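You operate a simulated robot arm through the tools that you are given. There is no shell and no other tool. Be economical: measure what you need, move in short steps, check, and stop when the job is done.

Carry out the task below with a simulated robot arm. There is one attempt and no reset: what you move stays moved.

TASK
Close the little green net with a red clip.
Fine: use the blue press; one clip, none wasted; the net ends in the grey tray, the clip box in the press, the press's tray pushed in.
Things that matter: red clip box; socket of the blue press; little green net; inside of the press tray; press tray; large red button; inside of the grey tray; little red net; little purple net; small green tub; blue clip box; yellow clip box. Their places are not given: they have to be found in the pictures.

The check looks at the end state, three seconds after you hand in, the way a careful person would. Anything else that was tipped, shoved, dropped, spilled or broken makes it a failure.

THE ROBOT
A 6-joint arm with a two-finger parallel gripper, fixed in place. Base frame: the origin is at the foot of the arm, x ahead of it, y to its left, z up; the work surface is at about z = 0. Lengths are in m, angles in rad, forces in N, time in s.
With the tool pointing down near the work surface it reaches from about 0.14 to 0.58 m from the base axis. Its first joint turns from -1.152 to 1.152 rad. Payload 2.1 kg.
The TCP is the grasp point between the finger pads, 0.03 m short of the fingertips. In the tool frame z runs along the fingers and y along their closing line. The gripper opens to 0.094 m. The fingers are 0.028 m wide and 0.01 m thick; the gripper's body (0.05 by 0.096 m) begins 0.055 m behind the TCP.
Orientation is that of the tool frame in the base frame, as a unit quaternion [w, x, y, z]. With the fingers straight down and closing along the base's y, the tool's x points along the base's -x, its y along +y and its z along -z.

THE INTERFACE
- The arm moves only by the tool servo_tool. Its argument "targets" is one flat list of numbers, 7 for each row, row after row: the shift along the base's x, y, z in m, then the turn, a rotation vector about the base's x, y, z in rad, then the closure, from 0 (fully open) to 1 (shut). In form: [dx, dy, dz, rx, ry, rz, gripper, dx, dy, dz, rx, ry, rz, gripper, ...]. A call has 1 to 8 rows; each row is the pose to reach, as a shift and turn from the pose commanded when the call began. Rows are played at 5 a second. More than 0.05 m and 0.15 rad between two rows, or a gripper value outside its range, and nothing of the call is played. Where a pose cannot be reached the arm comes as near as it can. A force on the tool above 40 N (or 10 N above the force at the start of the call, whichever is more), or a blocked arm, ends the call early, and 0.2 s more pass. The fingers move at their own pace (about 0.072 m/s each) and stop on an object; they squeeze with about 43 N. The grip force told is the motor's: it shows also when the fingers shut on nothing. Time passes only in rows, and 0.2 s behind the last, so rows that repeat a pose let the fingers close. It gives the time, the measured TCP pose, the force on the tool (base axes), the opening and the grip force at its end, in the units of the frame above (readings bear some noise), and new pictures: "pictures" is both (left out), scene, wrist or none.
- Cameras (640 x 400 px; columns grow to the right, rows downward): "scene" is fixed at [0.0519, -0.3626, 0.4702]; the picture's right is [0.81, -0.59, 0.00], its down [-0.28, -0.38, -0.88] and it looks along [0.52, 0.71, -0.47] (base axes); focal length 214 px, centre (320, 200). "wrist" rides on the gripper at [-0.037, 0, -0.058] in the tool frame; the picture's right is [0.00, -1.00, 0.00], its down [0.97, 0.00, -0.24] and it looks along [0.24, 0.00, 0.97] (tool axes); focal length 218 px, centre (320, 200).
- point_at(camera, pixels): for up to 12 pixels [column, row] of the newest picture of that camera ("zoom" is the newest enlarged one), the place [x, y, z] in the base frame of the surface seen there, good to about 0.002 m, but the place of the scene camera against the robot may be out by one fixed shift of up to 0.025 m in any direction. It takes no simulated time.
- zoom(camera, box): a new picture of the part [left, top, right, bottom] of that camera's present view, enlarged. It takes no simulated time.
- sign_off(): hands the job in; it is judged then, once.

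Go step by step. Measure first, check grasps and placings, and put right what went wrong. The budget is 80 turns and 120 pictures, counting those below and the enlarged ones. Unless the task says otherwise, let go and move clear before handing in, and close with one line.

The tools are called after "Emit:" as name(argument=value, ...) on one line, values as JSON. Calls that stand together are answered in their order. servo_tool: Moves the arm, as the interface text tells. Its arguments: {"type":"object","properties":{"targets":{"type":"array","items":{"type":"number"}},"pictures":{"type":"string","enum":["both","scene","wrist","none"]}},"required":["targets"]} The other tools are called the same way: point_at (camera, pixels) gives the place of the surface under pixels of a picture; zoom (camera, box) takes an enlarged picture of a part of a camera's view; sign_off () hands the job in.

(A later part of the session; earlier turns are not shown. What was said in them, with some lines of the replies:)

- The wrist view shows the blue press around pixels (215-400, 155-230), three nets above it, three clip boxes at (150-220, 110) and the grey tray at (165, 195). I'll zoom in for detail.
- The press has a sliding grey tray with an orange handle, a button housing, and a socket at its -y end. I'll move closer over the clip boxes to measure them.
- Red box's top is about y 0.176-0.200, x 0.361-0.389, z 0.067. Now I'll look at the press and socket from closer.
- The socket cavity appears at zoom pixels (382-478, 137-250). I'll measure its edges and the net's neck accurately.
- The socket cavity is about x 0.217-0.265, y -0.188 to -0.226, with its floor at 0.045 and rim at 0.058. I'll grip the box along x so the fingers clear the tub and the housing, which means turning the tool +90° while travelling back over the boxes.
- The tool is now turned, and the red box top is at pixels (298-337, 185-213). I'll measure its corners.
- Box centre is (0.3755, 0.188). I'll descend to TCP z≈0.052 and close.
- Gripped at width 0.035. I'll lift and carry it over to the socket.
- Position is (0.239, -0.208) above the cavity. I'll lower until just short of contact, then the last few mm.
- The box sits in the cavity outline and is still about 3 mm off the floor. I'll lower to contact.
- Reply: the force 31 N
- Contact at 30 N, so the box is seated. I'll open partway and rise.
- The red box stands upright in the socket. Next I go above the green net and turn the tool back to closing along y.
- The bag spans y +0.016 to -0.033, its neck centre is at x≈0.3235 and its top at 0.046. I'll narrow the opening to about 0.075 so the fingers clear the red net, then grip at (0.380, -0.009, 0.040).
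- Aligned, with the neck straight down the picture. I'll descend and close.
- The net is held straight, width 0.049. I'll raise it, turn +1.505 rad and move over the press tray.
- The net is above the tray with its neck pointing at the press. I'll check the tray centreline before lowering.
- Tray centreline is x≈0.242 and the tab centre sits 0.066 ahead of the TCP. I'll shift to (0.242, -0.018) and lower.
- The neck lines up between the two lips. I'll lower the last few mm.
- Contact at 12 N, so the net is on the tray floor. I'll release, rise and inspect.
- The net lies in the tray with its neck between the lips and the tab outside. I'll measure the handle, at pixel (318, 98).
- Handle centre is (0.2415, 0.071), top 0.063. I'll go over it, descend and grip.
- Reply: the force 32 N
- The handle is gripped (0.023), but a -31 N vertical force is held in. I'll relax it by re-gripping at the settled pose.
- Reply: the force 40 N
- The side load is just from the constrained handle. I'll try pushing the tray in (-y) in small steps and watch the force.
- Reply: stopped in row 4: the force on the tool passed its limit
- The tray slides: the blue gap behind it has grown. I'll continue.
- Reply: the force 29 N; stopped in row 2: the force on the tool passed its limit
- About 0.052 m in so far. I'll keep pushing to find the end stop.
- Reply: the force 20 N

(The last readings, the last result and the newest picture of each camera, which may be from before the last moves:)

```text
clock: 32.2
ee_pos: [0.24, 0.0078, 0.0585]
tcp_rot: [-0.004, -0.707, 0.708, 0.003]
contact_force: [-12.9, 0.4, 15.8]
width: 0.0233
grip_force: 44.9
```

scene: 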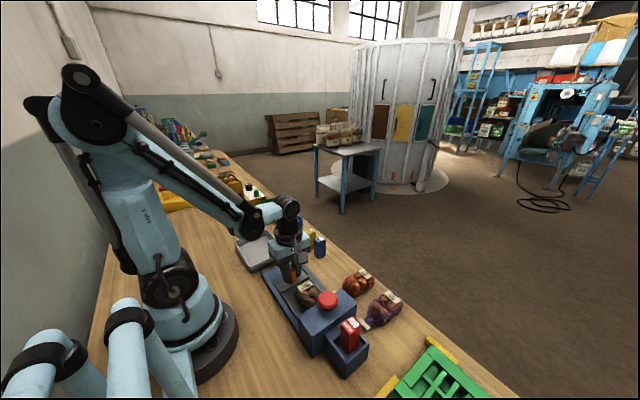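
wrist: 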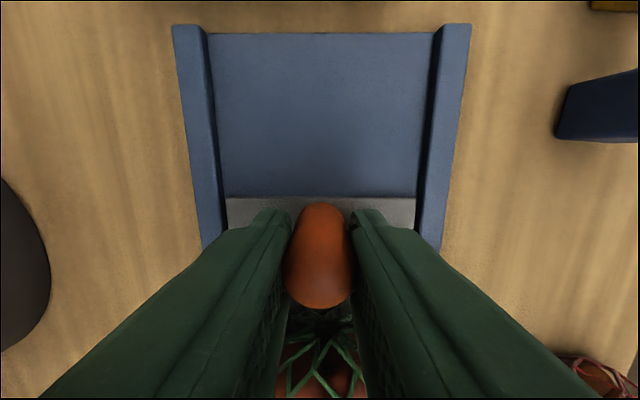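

Emit:
servo_tool(targets=[0, -0.003, 0, 0, 0, 0, 1, 0, -0.006, 0, 0, 0, 0, 1, 0, -0.009, 0, 0, 0, 0, 1, 0, -0.012, 0, 0, 0, 0, 1], pictures="both")

Emit:
zoom(camera="scene", box=[240, 230, 380, 340])

```text
clock: 32.8
ee_pos: [0.2401, 0.0074, 0.0585]
tcp_rot: [-0.001, 0.709, -0.705, -0.01]
contact_force: [-4.2, 6.8, 7.8]
width: 0.0232
grip_force: 44.9
stopped in row 3: the force on the tool passed its limit (the readings are from after the stop); the commanded pose is now the measured one
```

scene: 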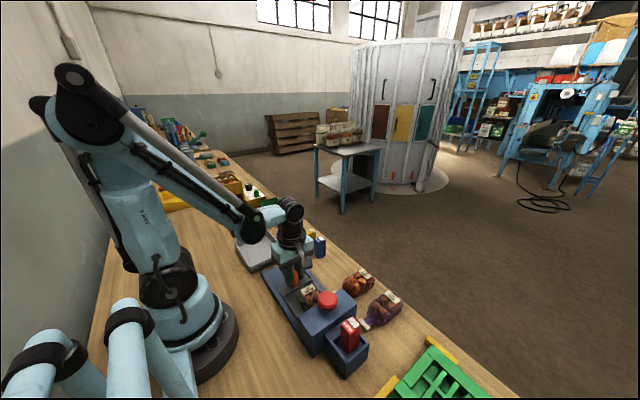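
wrist: 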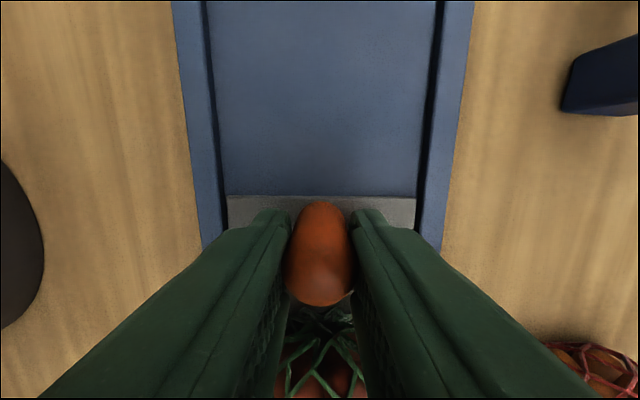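

```text
3.64 times, centred on (310, 285) of scene
```

zoom: 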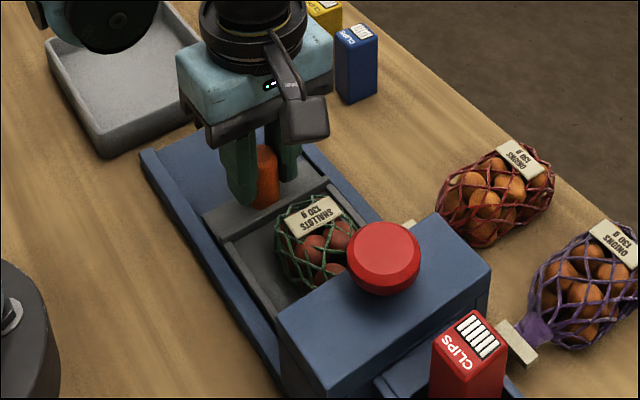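

The tray stops at 0.065 m travel, which puts the neck at y≈-0.137, right under the button. I'll release the handle, rise, and move above the button with the fingers shut.

Emit:
servo_tool(targets=[0, 0.001, 0, 0, 0, 0, 0.6, 0, 0.001, 0, 0, 0, 0, 0.5, 0, 0.001, 0.045, 0, 0, 0, 0.5, 0, 0, 0.09, 0, 0, 0, 0.5, 0, 0, 0.12, 0, 0, 0, 0.8, 0.001, -0.045, 0.14, 0, 0, 0, 1, 0.002, -0.09, 0.14, 0, 0, 0, 1, 0.003, -0.12, 0.14, 0, 0, 0, 1], pictures="wrist")

Emit:
zoom(camera="wrist", box=[220, 50, 420, 250])

```text
clock: 34.6
ee_pos: [0.2427, -0.1115, 0.1997]
tcp_rot: [-0.002, 0.708, -0.706, -0.009]
contact_force: [0.4, -0.1, -0.3]
width: 0.0
grip_force: 32.4
```

wrist: 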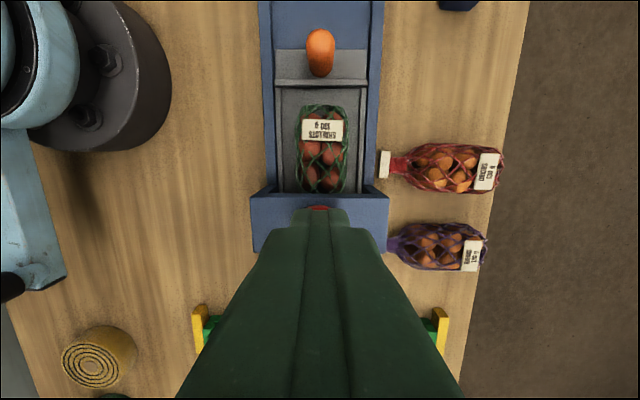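

```text
2.00 times, centred on (320, 150) of wrist
```

zoom: 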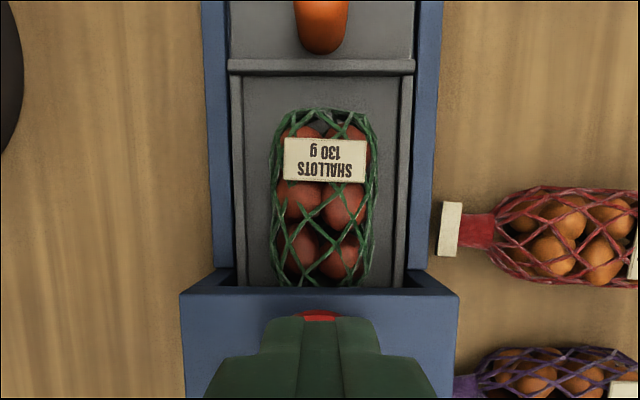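

Now over the press. I'll line up on the button (0.2435, -0.1375) and come down to just above it.

Emit:
servo_tool(targets=[0.001, -0.026, 0, 0, 0, 0, 1, 0.001, -0.026, -0.035, 0, 0, 0, 1, 0.001, -0.026, -0.05, 0, 0, 0, 1], pictures="scene")

Emit:
zoom(camera="scene", box=[260, 230, 400, 340])

```text
clock: 35.4
ee_pos: [0.2445, -0.1391, 0.1498]
tcp_rot: [-0.002, 0.708, -0.706, -0.008]
contact_force: [-0.3, 0.0, -0.9]
width: 0.0002
grip_force: 33.1
```

scene: 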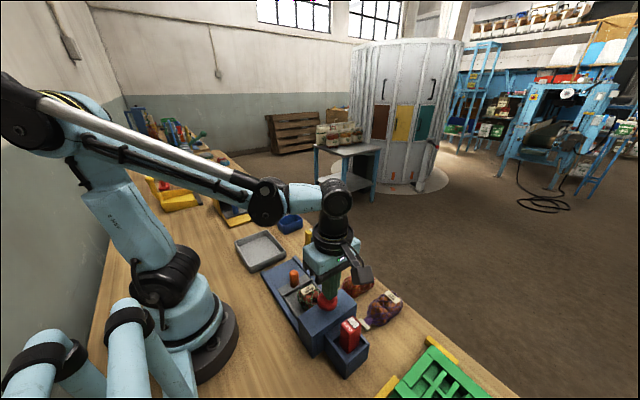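

```text
3.64 times, centred on (330, 285) of scene
```

zoom: 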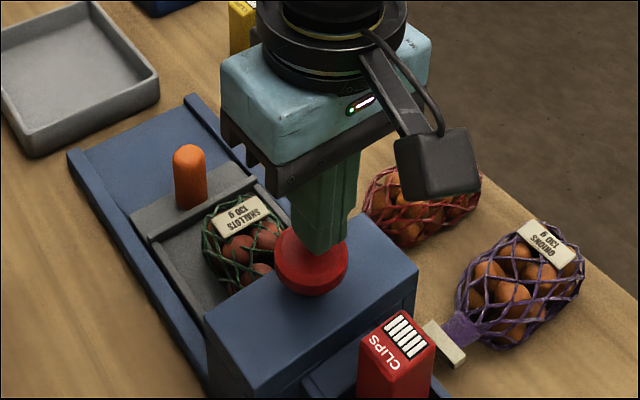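

The fingertips are just above the button. I'll press down in one stroke.

Emit:
servo_tool(targets=[0, 0.001, -0.005, 0, 0, 0, 1, 0, 0.001, -0.01, 0, 0, 0, 1, 0, 0.001, -0.014, 0, 0, 0, 1, 0, 0.001, -0.018, 0, 0, 0, 1, 0, 0.001, -0.022, 0, 0, 0, 1, 0, 0.001, -0.026, 0, 0, 0, 1], pictures="scene")

Emit:
zoom(camera="scene", box=[260, 230, 400, 340])

```text
clock: 36.8
ee_pos: [0.244, -0.1376, 0.1248]
tcp_rot: [0.0, 0.708, -0.706, -0.011]
contact_force: [-4.3, 2.7, 28.2]
width: 0.0
grip_force: 33.2
stopped in row 6: the force on the tool passed its limit (the readings are from after the stop); the commanded pose is now the measured one
```

scene: 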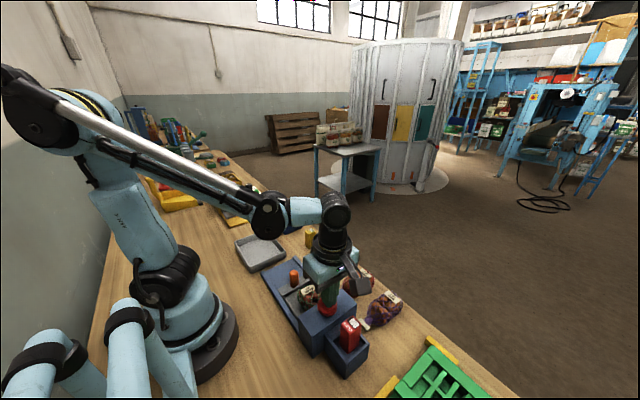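

```text
3.64 times, centred on (330, 285) of scene
```

zoom: 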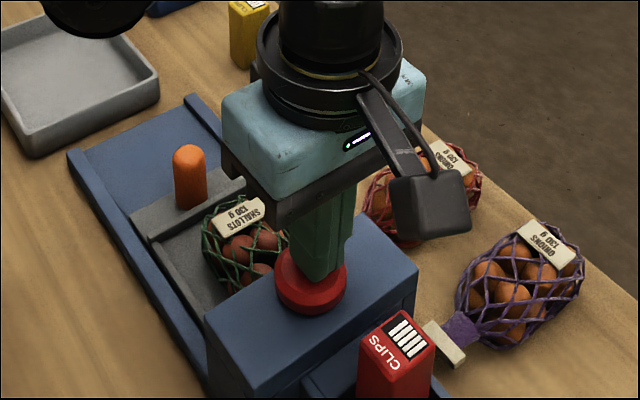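

The button went down 17 mm to its stop. I'll rise straight up and move back above the handle to pull the tray out.

Emit:
servo_tool(targets=[0, 0, 0.04, 0, 0, 0, 1, 0, 0, 0.08, 0, 0, 0, 1, 0, 0.045, 0.08, 0, 0, 0, 0.8, -0.001, 0.09, 0.07, 0, 0, 0, 0.5, -0.002, 0.13, 0.06, 0, 0, 0, 0.5, -0.003, 0.145, 0.02, 0, 0, 0, 0.5], pictures="both")

Emit:
zoom(camera="scene", box=[260, 230, 400, 340])

```text
clock: 38.2
ee_pos: [0.2425, 0.0055, 0.1431]
tcp_rot: [-0.001, 0.709, -0.705, -0.01]
contact_force: [-0.2, -0.6, 0.5]
width: 0.0471
grip_force: 0.1
```

scene: 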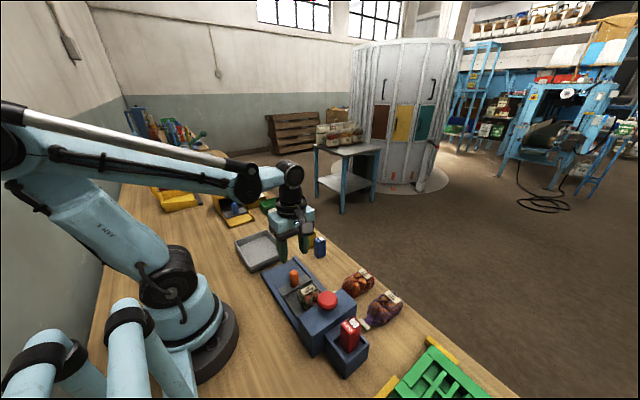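
wrist: 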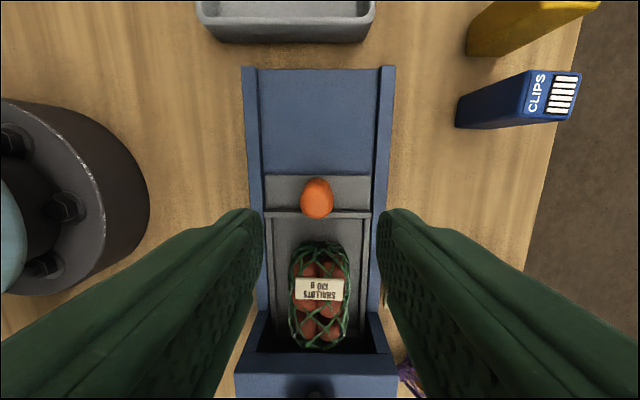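

```text
3.64 times, centred on (330, 285) of scene
```

zoom: 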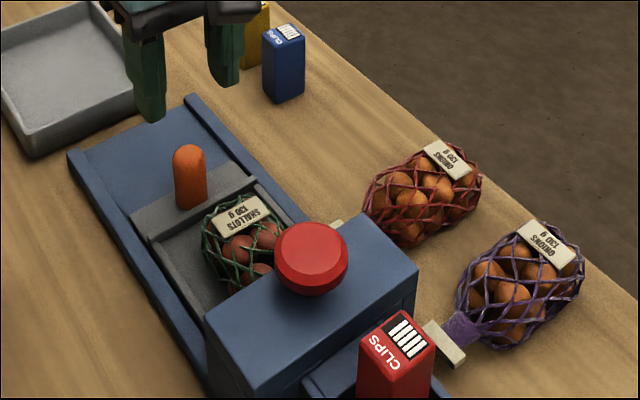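

The button has sprung back. I'll fix the small tool tilt and descend to grip the handle at y≈0.0065.

Emit:
servo_tool(targets=[-0.001, 0.001, -0.04, -0.0155, -0.0128, 0, 0.5, -0.001, 0.001, -0.084, -0.0155, -0.0128, 0, 0.5, -0.001, 0.001, -0.084, -0.0155, -0.0128, 0, 0.5, -0.001, 0.001, -0.084, -0.0155, -0.0128, 0, 0.75, -0.001, 0.001, -0.084, -0.0155, -0.0128, 0, 1, -0.001, 0.001, -0.084, -0.0155, -0.0128, 0, 1], pictures="none")

Emit:
servo_tool(targets=[0, 0.006, 0, 0, 0, 0, 1, 0, 0.012, 0, 0, 0, 0, 1, 0, 0.018, 0, 0, 0, 0, 1, 0, 0.024, 0, 0, 0, 0, 1, 0, 0.03, 0, 0, 0, 0, 1], pictures="none")

```text
clock: 39.6
ee_pos: [0.2404, 0.0102, 0.0609]
tcp_rot: [0.002, 0.709, -0.705, -0.002]
contact_force: [-19.0, 3.2, -10.3]
width: 0.0231
grip_force: 45.1
```

```text
clock: 40.8
ee_pos: [0.2402, 0.0385, 0.0614]
tcp_rot: [0.0, 0.709, -0.706, -0.001]
contact_force: [-15.7, -0.1, 31.0]
width: 0.023
grip_force: 45.0
```

Emit:
servo_tool(targets=[0, 0.006, -0.001, 0, 0, 0, 1, 0, 0.012, -0.001, 0, 0, 0, 1, 0, 0.018, -0.001, 0, 0, 0, 1, 0, 0.024, -0.001, 0, 0, 0, 1, 0, 0.03, -0.001, 0, 0, 0, 1], pictures="both")

Emit:
zoom(camera="scene", box=[250, 230, 360, 320])

```text
clock: 42.0
ee_pos: [0.2403, 0.0683, 0.0597]
tcp_rot: [0.0, 0.709, -0.706, 0.001]
contact_force: [11.6, -0.1, -30.8]
width: 0.0231
grip_force: 44.7
```

scene: 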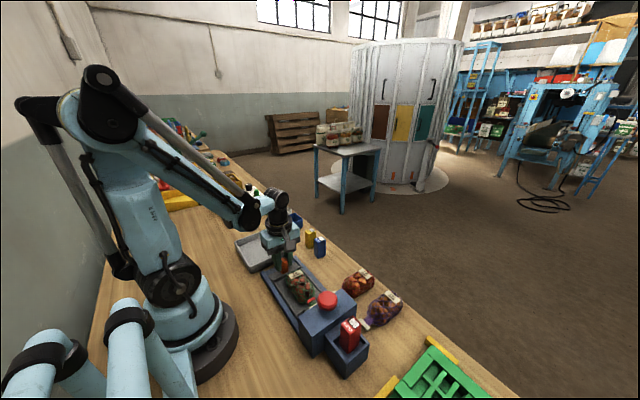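
wrist: 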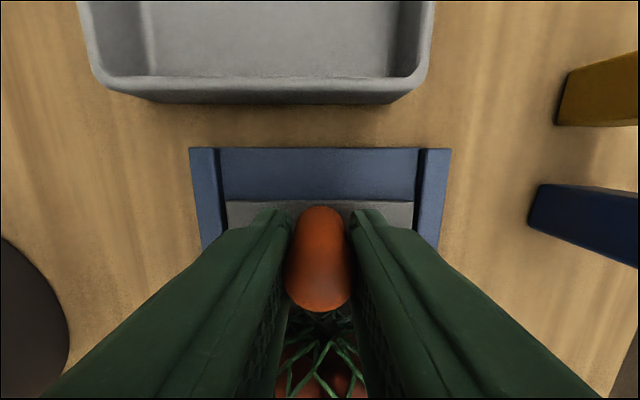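

```text
4.44 times, centred on (305, 275) of scene
```

zoom: 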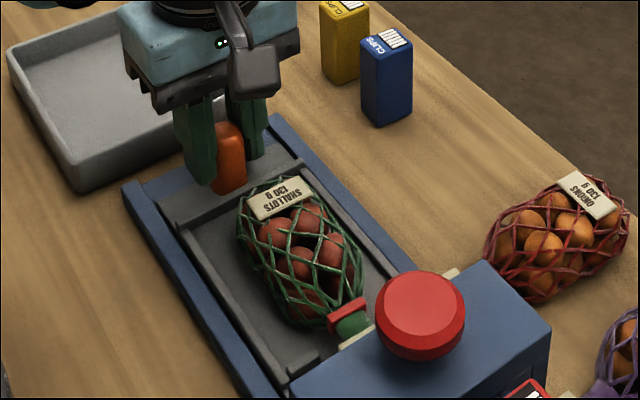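

A red clip now sits around the neck, and the tray is out. I'll release the handle, rise, and look at the net.

Emit:
servo_tool(targets=[0, 0, 0, 0, 0, 0, 0.6, 0, 0, 0, 0, 0, 0, 0.4, 0, 0, 0.045, 0, 0, 0, 0.4, 0, 0, 0.09, 0, 0, 0, 0.3, 0, -0.04, 0.1, 0, 0, 0, 0.25, 0, -0.08, 0.1, 0, 0, 0, 0.25], pictures="wrist")

Emit:
zoom(camera="wrist", box=[220, 120, 420, 300])

Emit:
point_at(camera="zoom", pixels=[[320, 60], [320, 120], [280, 160], [360, 160], [320, 300], [250, 160], [390, 160]])

```text
clock: 43.4
ee_pos: [0.2385, -0.0111, 0.1588]
tcp_rot: [0.001, 0.709, -0.705, -0.001]
contact_force: [0.3, 0.0, -0.7]
width: 0.0704
grip_force: 0.1
```

wrist: 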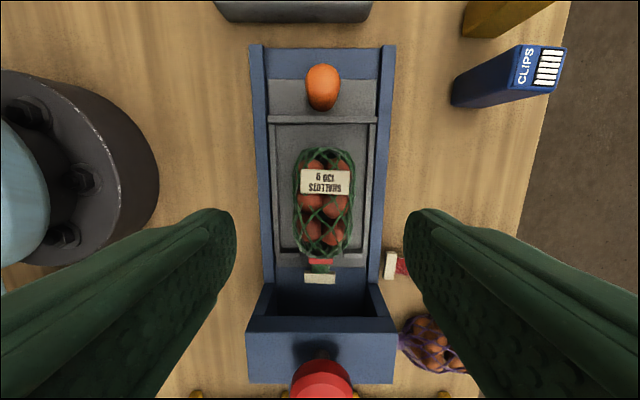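

```text
2.22 times, centred on (320, 210) of wrist
```

zoom: 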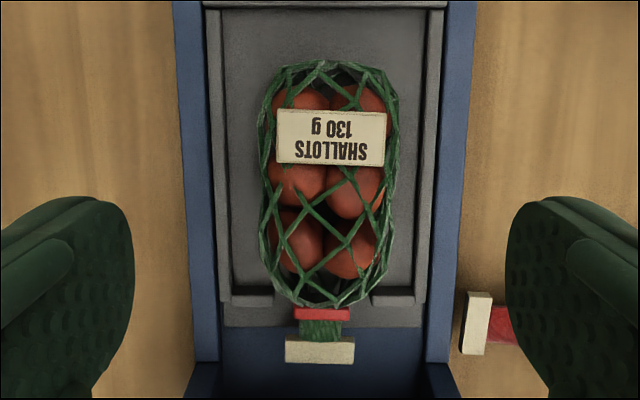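

```text
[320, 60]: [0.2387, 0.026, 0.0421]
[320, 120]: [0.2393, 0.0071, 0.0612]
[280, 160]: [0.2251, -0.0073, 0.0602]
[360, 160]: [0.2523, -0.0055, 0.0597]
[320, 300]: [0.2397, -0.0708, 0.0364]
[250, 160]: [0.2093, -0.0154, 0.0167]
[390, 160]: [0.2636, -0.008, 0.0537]
```

The clip is below the shoulder on the neck and the net is undisturbed. I'll grip the bag at (0.242, -0.021, 0.057).

Emit:
servo_tool(targets=[0.0035, -0.01, -0.04, 0, 0, 0, 0.25, 0.0035, -0.01, -0.08, 0, 0, 0, 0.25, 0.0035, -0.01, -0.101, 0, 0, 0, 0.25, 0.0035, -0.01, -0.101, 0, 0, 0, 0.6, 0.0035, -0.01, -0.101, 0, 0, 0, 1, 0.0035, -0.01, -0.101, 0, 0, 0, 1, 0.0035, -0.01, -0.085, 0, 0, 0, 1, 0.0035, -0.01, -0.04, 0, 0, 0, 1], pictures="both")

Emit:
zoom(camera="scene", box=[240, 220, 360, 320])

```text
clock: 45.2
ee_pos: [0.2435, -0.0215, 0.1188]
tcp_rot: [0.001, 0.708, -0.706, -0.001]
contact_force: [0.5, -0.1, -0.3]
width: 0.0486
grip_force: 42.9
```

scene: 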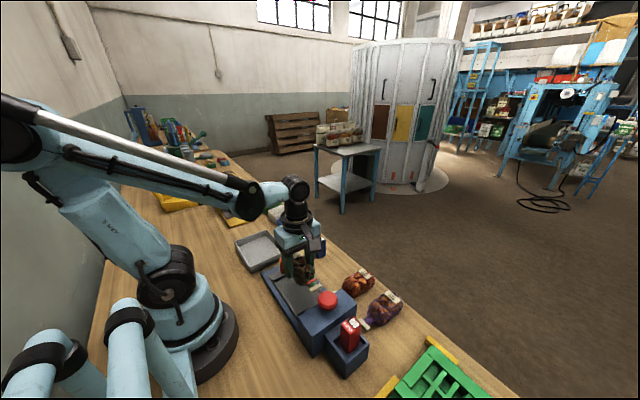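
wrist: 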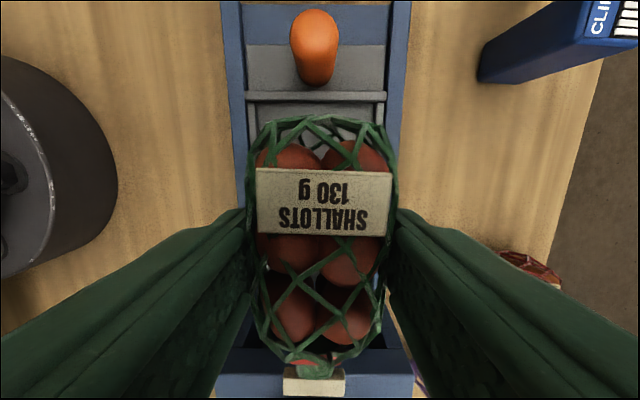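

```text
4.00 times, centred on (300, 270) of scene
```

zoom: 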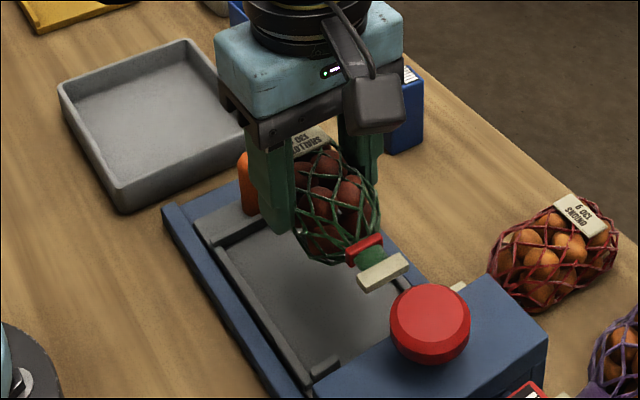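

The net came up with its red clip. I'll carry it, raised, over the grey tray.

Emit:
servo_tool(targets=[0, 0, 0.04, 0, 0, 0, 1, -0.003, 0.035, 0.06, 0, 0, 0, 1, -0.008, 0.08, 0.06, 0, 0, 0, 1, -0.015, 0.125, 0.06, 0, 0, 0, 1, -0.022, 0.17, 0.06, 0, 0, 0, 1, -0.03, 0.21, 0.06, 0, 0, 0, 1, -0.036, 0.238, 0.06, 0, 0, 0, 1], pictures="both")

Emit:
point_at(camera="scene", pixels=[[237, 243], [262, 233], [284, 253], [258, 271], [250, 245], [258, 260]])

```text
clock: 46.8
ee_pos: [0.207, 0.2141, 0.1774]
tcp_rot: [0.0, 0.708, -0.706, -0.001]
contact_force: [-0.3, 0.4, -0.9]
width: 0.0485
grip_force: 43.5
```

scene: 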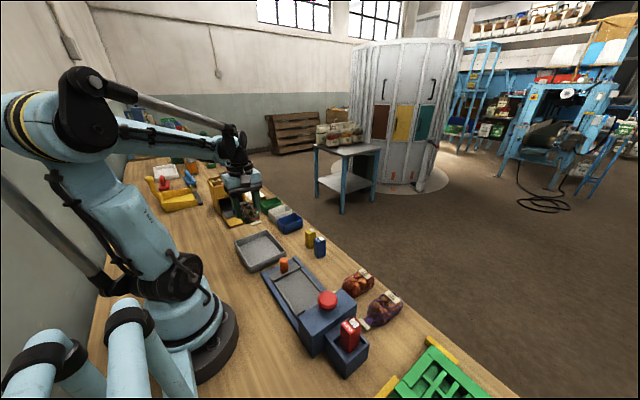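
wrist: 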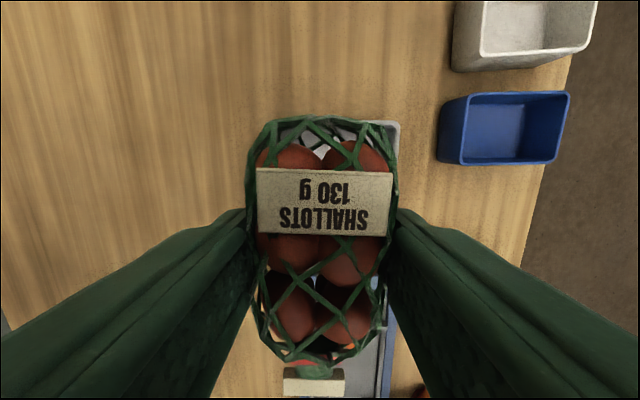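

```text
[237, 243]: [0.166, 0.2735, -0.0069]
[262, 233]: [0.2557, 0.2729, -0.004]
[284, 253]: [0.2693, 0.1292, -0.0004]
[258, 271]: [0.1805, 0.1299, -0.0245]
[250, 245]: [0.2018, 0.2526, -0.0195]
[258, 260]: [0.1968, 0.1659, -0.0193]
```

The tray edge shows at pixels (385-400, 122-390) in the wrist view. I'll measure the rim to centre the placement, using the handle top for the scene camera's offset.

Emit:
point_at(camera="wrist", pixels=[[393, 150], [397, 150], [375, 124], [394, 124], [380, 380], [388, 350], [355, 123], [300, 122]])

Emit:
zoom(camera="scene", box=[225, 220, 305, 285])

```text
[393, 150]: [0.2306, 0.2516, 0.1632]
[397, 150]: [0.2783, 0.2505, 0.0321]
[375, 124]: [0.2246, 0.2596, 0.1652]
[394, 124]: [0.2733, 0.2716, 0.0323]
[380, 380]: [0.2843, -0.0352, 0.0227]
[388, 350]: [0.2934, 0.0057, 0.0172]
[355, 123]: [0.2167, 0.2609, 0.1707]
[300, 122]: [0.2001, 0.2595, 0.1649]
```

```text
6.15 times, centred on (265, 252) of scene
```

zoom: 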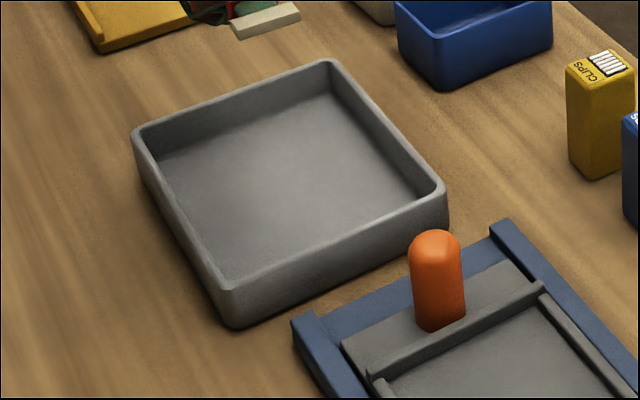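

Emit:
point_at(camera="zoom", pixels=[[139, 133], [325, 66], [438, 190], [231, 286], [435, 238], [162, 152], [330, 95], [420, 195], [228, 270]])

```text
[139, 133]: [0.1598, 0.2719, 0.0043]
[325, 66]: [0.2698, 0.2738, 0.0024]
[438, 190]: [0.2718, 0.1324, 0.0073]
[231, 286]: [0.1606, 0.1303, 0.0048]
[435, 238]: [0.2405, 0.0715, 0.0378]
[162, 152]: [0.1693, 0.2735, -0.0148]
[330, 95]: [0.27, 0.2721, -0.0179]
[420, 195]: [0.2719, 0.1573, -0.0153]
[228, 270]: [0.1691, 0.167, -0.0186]
```

The rim centreline gives a tray centre of about (0.217, 0.202) and an inner area of about 0.10 × 0.13. To leave margin for the 0.123 m net, I'll turn it -0.5 rad and place the TCP at (0.2215, 0.2125).

Emit:
servo_tool(targets=[0.004, 0, 0, 0, 0, -0.125, 1, 0.008, -0.001, 0, 0, 0, -0.25, 1, 0.0145, -0.0016, 0, 0, 0, -0.375, 1, 0.0145, -0.0016, 0, 0, 0, -0.5, 1, 0.0145, -0.0016, -0.04, 0, 0, -0.5, 1, 0.0145, -0.0016, -0.08, 0, 0, -0.5, 1], pictures="both")

Emit:
zoom(camera="scene", box=[215, 200, 315, 290])

```text
clock: 48.2
ee_pos: [0.2195, 0.2146, 0.1012]
tcp_rot: [0.0, -0.511, 0.86, 0.0]
contact_force: [0.5, -0.1, -1.6]
width: 0.0484
grip_force: 42.7
```

scene: 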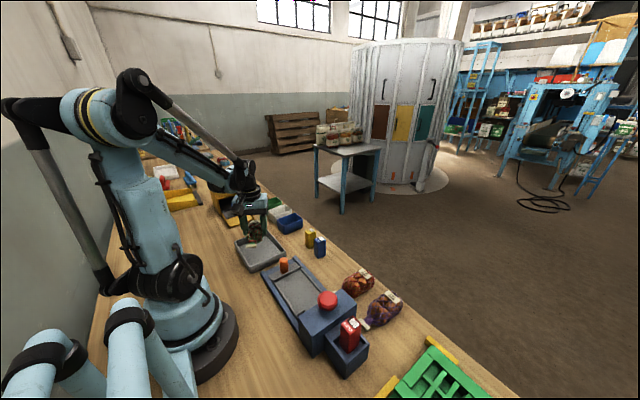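
wrist: 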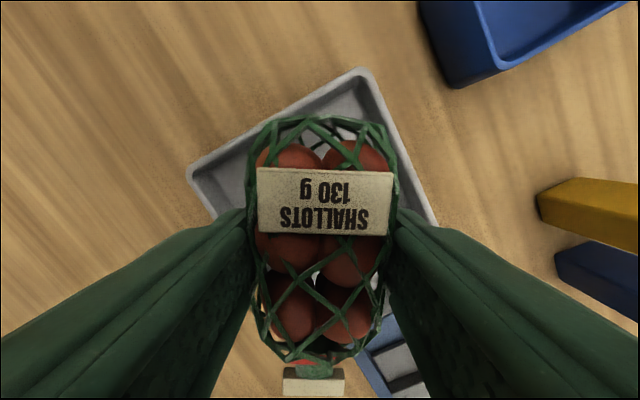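

```text
4.44 times, centred on (265, 245) of scene
```

zoom: 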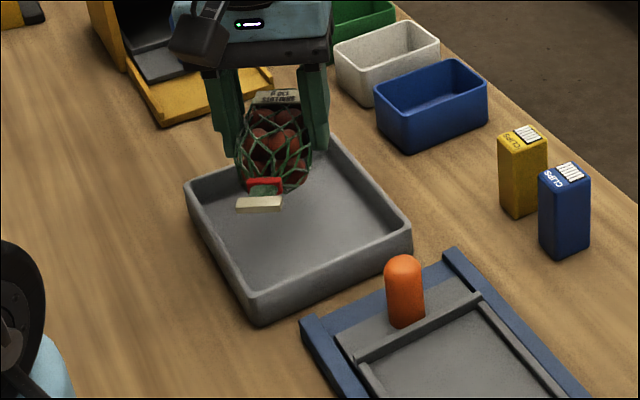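

It looks well placed over the tray. I'll lower to just above the floor.

Emit:
servo_tool(targets=[0, -0.001, -0.03, 0, 0, 0, 1, 0, -0.001, -0.049, 0, 0, 0, 1, 0, -0.001, -0.052, 0, 0, 0, 1], pictures="scene")

Emit:
zoom(camera="scene", box=[215, 200, 315, 290])

```text
clock: 49.0
ee_pos: [0.2205, 0.2144, 0.0469]
tcp_rot: [-0.002, -0.512, 0.859, 0.0]
contact_force: [0.9, 0.2, -0.1]
width: 0.0485
grip_force: 43.2
```

scene: 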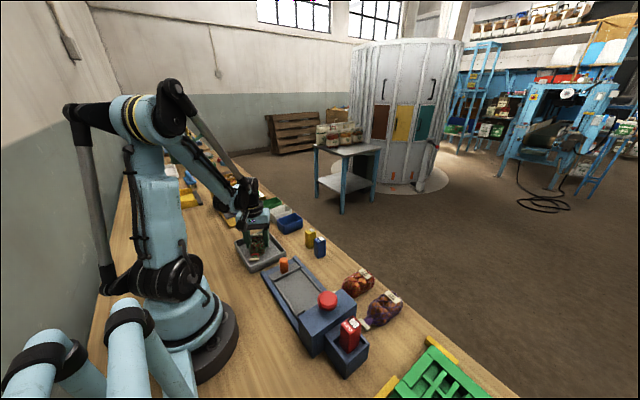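

```text
4.44 times, centred on (265, 245) of scene
```

zoom: 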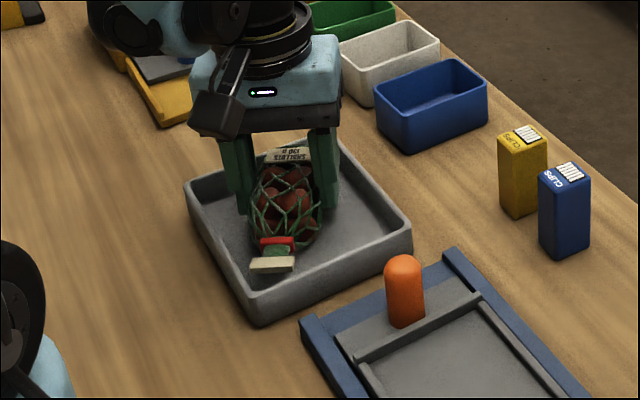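

The net is inside the walls. I'll feel for the floor with a slight lowering.

Emit:
servo_tool(targets=[0, -0.002, -0.0015, 0, 0, 0, 1], pictures="none")

```text
clock: 49.4
ee_pos: [0.2196, 0.2138, 0.0481]
tcp_rot: [-0.001, -0.512, 0.859, 0.002]
contact_force: [-1.8, -0.7, 12.9]
width: 0.0483
grip_force: 42.7
stopped in row 1: the force on the tool passed its limit (the readings are from after the stop); the commanded pose is now the measured one
```

Floor contact (12.9 N). I'll release gently and rise.

Emit:
servo_tool(targets=[0, 0, 0, 0, 0, 0, 0.42, 0, 0, 0, 0, 0, 0, 0.38, 0, 0, 0.04, 0, 0, 0, 0.38, 0, 0, 0.085, 0, 0, 0, 0.38, 0.005, -0.04, 0.1, 0, 0, 0.125, 0.38, 0.01, -0.08, 0.1, 0, 0, 0.25, 0.5, 0.016, -0.12, 0.1, 0, 0, 0.375, 0.5, 0.021, -0.143, 0.08, 0, 0, 0.5, 0.5], pictures="both")

Emit:
zoom(camera="scene", box=[215, 200, 315, 290])

```text
clock: 51.2
ee_pos: [0.242, 0.072, 0.128]
tcp_rot: [0.002, 0.708, -0.706, -0.001]
contact_force: [-0.7, 0.0, 0.9]
width: 0.0468
grip_force: 0.2
```

scene: 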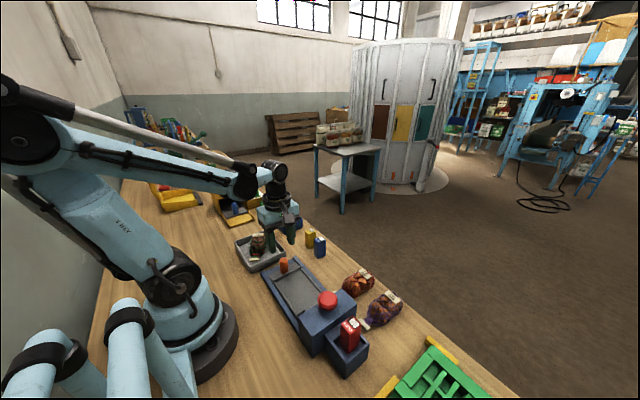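
wrist: 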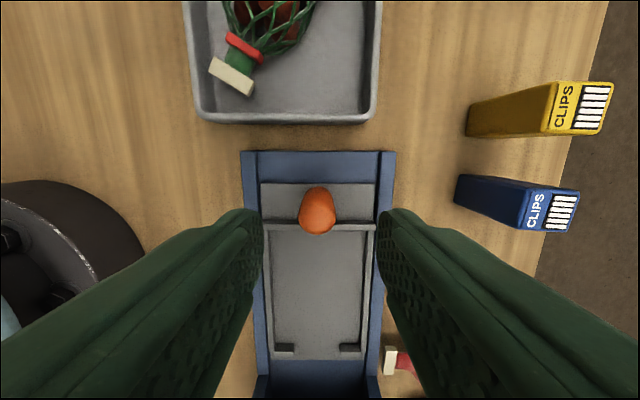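

```text
4.44 times, centred on (265, 245) of scene
```

zoom: 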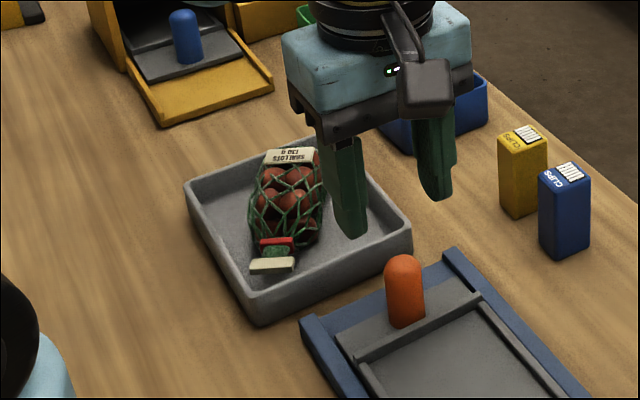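

The net lies in the grey tray with its clip. Last job: I'll grip the handle again and push the press tray in.

Emit:
servo_tool(targets=[-0.001, -0.003, -0.035, 0, 0, 0, 0.5, -0.001, -0.003, -0.068, 0, 0, 0, 0.5, -0.001, -0.003, -0.068, 0, 0, 0, 0.75, -0.001, -0.003, -0.068, 0, 0, 0, 1, -0.001, -0.003, -0.068, 0, 0, 0, 1], pictures="none")

Emit:
servo_tool(targets=[0, -0.006, 0, 0, 0, 0, 1, 0, -0.012, 0, 0, 0, 0, 1, 0, -0.018, 0, 0, 0, 0, 1, 0, -0.024, 0, 0, 0, 0, 1, 0, -0.03, 0, 0, 0, 0, 1], pictures="none")

Emit:
servo_tool(targets=[0, -0.006, 0, 0, 0, 0, 1, 0, -0.012, 0, 0, 0, 0, 1, 0, -0.018, 0, 0, 0, 0, 1, 0, -0.024, 0, 0, 0, 0, 1], pictures="none")

```text
clock: 52.5
ee_pos: [0.2414, 0.0688, 0.0571]
tcp_rot: [0.0, 0.709, -0.705, 0.0]
contact_force: [2.7, 1.2, -8.2]
width: 0.0233
grip_force: 44.7
stopped in row 5: the force on the tool passed its limit (the readings are from after the stop); the commanded pose is now the measured one
```

```text
clock: 53.7
ee_pos: [0.2401, 0.0386, 0.0565]
tcp_rot: [0.0, 0.709, -0.705, -0.001]
contact_force: [-5.3, 0.2, 34.8]
width: 0.0232
grip_force: 45.0
```

```text
clock: 54.7
ee_pos: [0.2407, 0.0143, 0.056]
tcp_rot: [0.0, 0.709, -0.705, 0.0]
contact_force: [-10.5, -1.2, 40.0]
width: 0.0233
grip_force: 45.5
```

Emit:
servo_tool(targets=[0, -0.003, 0.001, 0, 0, 0, 1, 0, -0.006, 0.001, 0, 0, 0, 1, 0, -0.009, 0.001, 0, 0, 0, 1, 0, -0.012, 0.001, 0, 0, 0, 1, 0, -0.015, 0.001, 0, 0, 0, 1], pictures="none")

```text
clock: 55.9
ee_pos: [0.2407, 0.004, 0.0582]
tcp_rot: [-0.008, 0.71, -0.704, -0.005]
contact_force: [1.6, 7.2, -7.8]
width: 0.0232
grip_force: 44.6
stopped in row 5: the force on the tool passed its limit (the readings are from after the stop); the commanded pose is now the measured one
```

It hit the end stop (y reaction). I'll release, rise and check everything.

Emit:
servo_tool(targets=[0, 0, 0, 0, 0, 0, 0.6, 0, 0, 0, 0, 0, 0, 0.5, 0, 0, 0.045, 0, 0, 0, 0.5, 0, 0, 0.09, 0, 0, 0, 0.5, 0, 0.0, 0.135, 0, 0, 0, 0.5, 0, 0, 0.18, 0, 0, 0, 0.5], pictures="both")

Emit:
zoom(camera="scene", box=[230, 220, 410, 360])

Emit:
point_at(camera="wrist", pixels=[[319, 205], [319, 210], [319, 215], [319, 200]])

```text
clock: 57.3
ee_pos: [0.239, 0.0019, 0.2373]
tcp_rot: [-0.007, 0.711, -0.704, -0.004]
contact_force: [-0.2, 0.4, -0.2]
width: 0.047
grip_force: 0.0
```

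scene: 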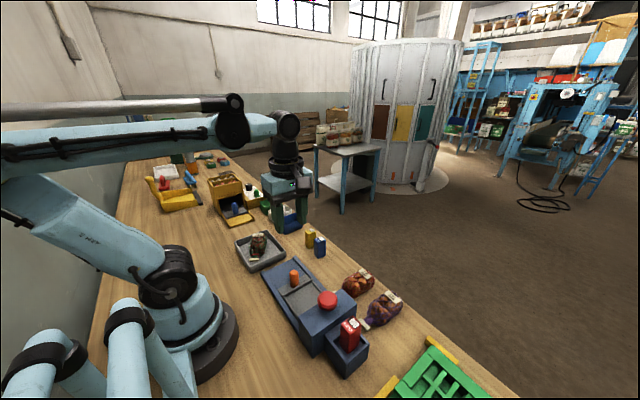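
wrist: 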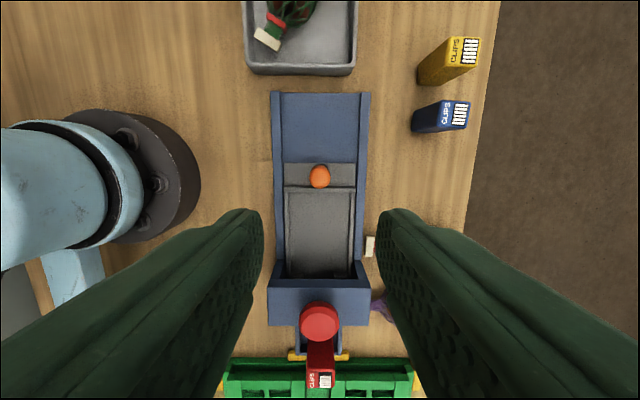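

```text
2.86 times, centred on (320, 290) of scene
```

zoom: 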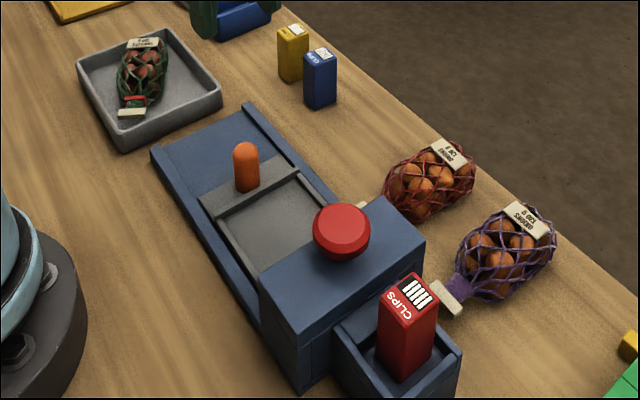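

```text
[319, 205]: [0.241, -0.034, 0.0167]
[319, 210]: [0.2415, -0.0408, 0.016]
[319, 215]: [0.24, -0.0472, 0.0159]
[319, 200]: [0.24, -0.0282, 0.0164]
```

Emit:
point_at(camera="wrist", pixels=[[319, 167], [319, 175], [319, 183], [290, 165]])

```text
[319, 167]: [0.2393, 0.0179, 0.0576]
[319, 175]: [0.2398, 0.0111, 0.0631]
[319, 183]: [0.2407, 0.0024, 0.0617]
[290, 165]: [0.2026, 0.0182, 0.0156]
```

The handle reads centre y≈0.0095, about 2 mm short of the earlier travel. I'll make sure by pushing it from behind with closed fingers.

Emit:
servo_tool(targets=[0.002, 0.03, 0, -0.0156, 0.004, 0, 1, 0.002, 0.048, -0.04, -0.0156, 0.004, 0, 1, 0.002, 0.048, -0.08, -0.0156, 0.004, 0, 1, 0.002, 0.048, -0.125, -0.0156, 0.004, 0, 1, 0.002, 0.048, -0.165, -0.0156, 0.004, 0, 1, 0.002, 0.048, -0.185, -0.0156, 0.004, 0, 1], pictures="none")

Emit:
servo_tool(targets=[0, -0.004, 0, 0, 0, 0, 1, 0, -0.008, 0, 0, 0, 0, 1, 0, -0.012, 0, 0, 0, 0, 1, 0, -0.015, 0, 0, 0, 0, 1, 0, -0.018, 0, 0, 0, 0, 1, 0, -0.021, 0, 0, 0, 0, 1, 0, -0.024, 0, 0, 0, 0, 1], pictures="scene")

```text
clock: 58.7
ee_pos: [0.2428, 0.0528, 0.0519]
tcp_rot: [0.001, 0.71, -0.704, 0.0]
contact_force: [-0.2, 0.2, -0.6]
width: 0.0
grip_force: 32.9
```

```text
clock: 60.2
ee_pos: [0.2432, 0.0339, 0.0535]
tcp_rot: [-0.006, 0.712, -0.702, -0.007]
contact_force: [-1.9, 8.6, 1.1]
width: 0.0
grip_force: 32.7
stopped in row 7: the force on the tool passed its limit (the readings are from after the stop); the commanded pose is now the measured one
```

scene: 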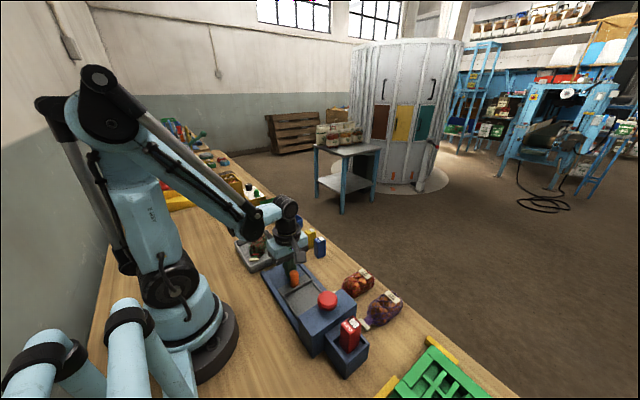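

It's firmly at the stop. I'll back off and rise clear.

Emit:
servo_tool(targets=[0, 0.012, 0, 0, 0, 0, 1, 0, 0.014, 0.04, 0, 0, 0, 1, 0, 0.014, 0.085, 0, 0, 0, 1, 0, 0.014, 0.13, 0, 0, 0, 1, 0, 0.0, 0.175, 0, 0, 0, 0.5], pictures="both")

Emit:
zoom(camera="scene", box=[230, 220, 410, 360])

```text
clock: 61.4
ee_pos: [0.2399, 0.0336, 0.2273]
tcp_rot: [-0.005, 0.711, -0.703, -0.005]
contact_force: [-0.5, 0.1, 0.1]
width: 0.0474
grip_force: 0.1
```

scene: 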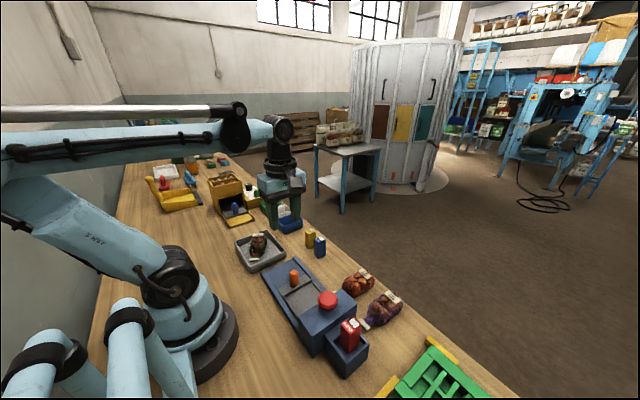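
wrist: 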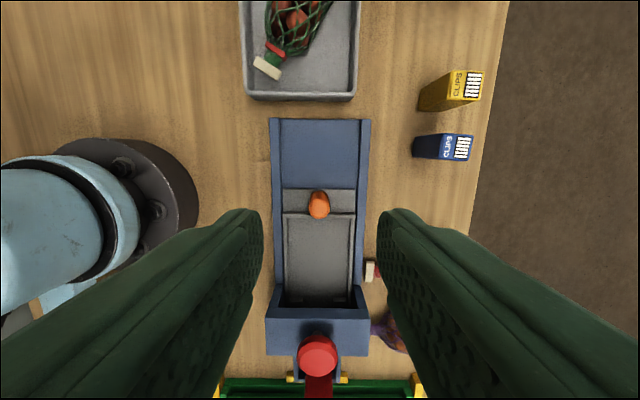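

```text
2.86 times, centred on (320, 290) of scene
```

zoom: 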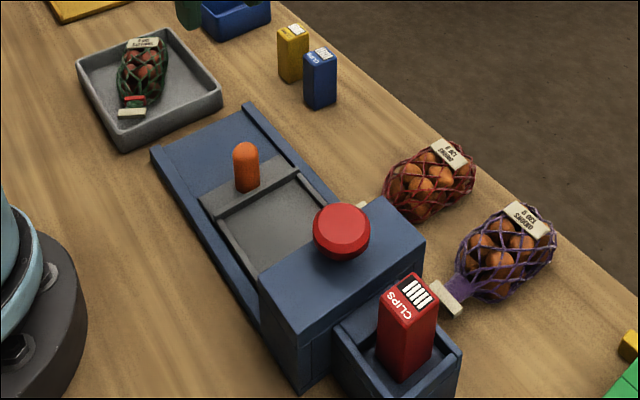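

The net with its red clip is in the grey tray, the box is in the socket, the press tray is in, and everything else is undisturbed. I'm handing in.

Emit:
sign_off()

```text
The job is handed in.
```

The little green net is closed with one red clip and lies in the grey tray; the red clip box is in the blue press's socket and the press tray is pushed in to its stop.
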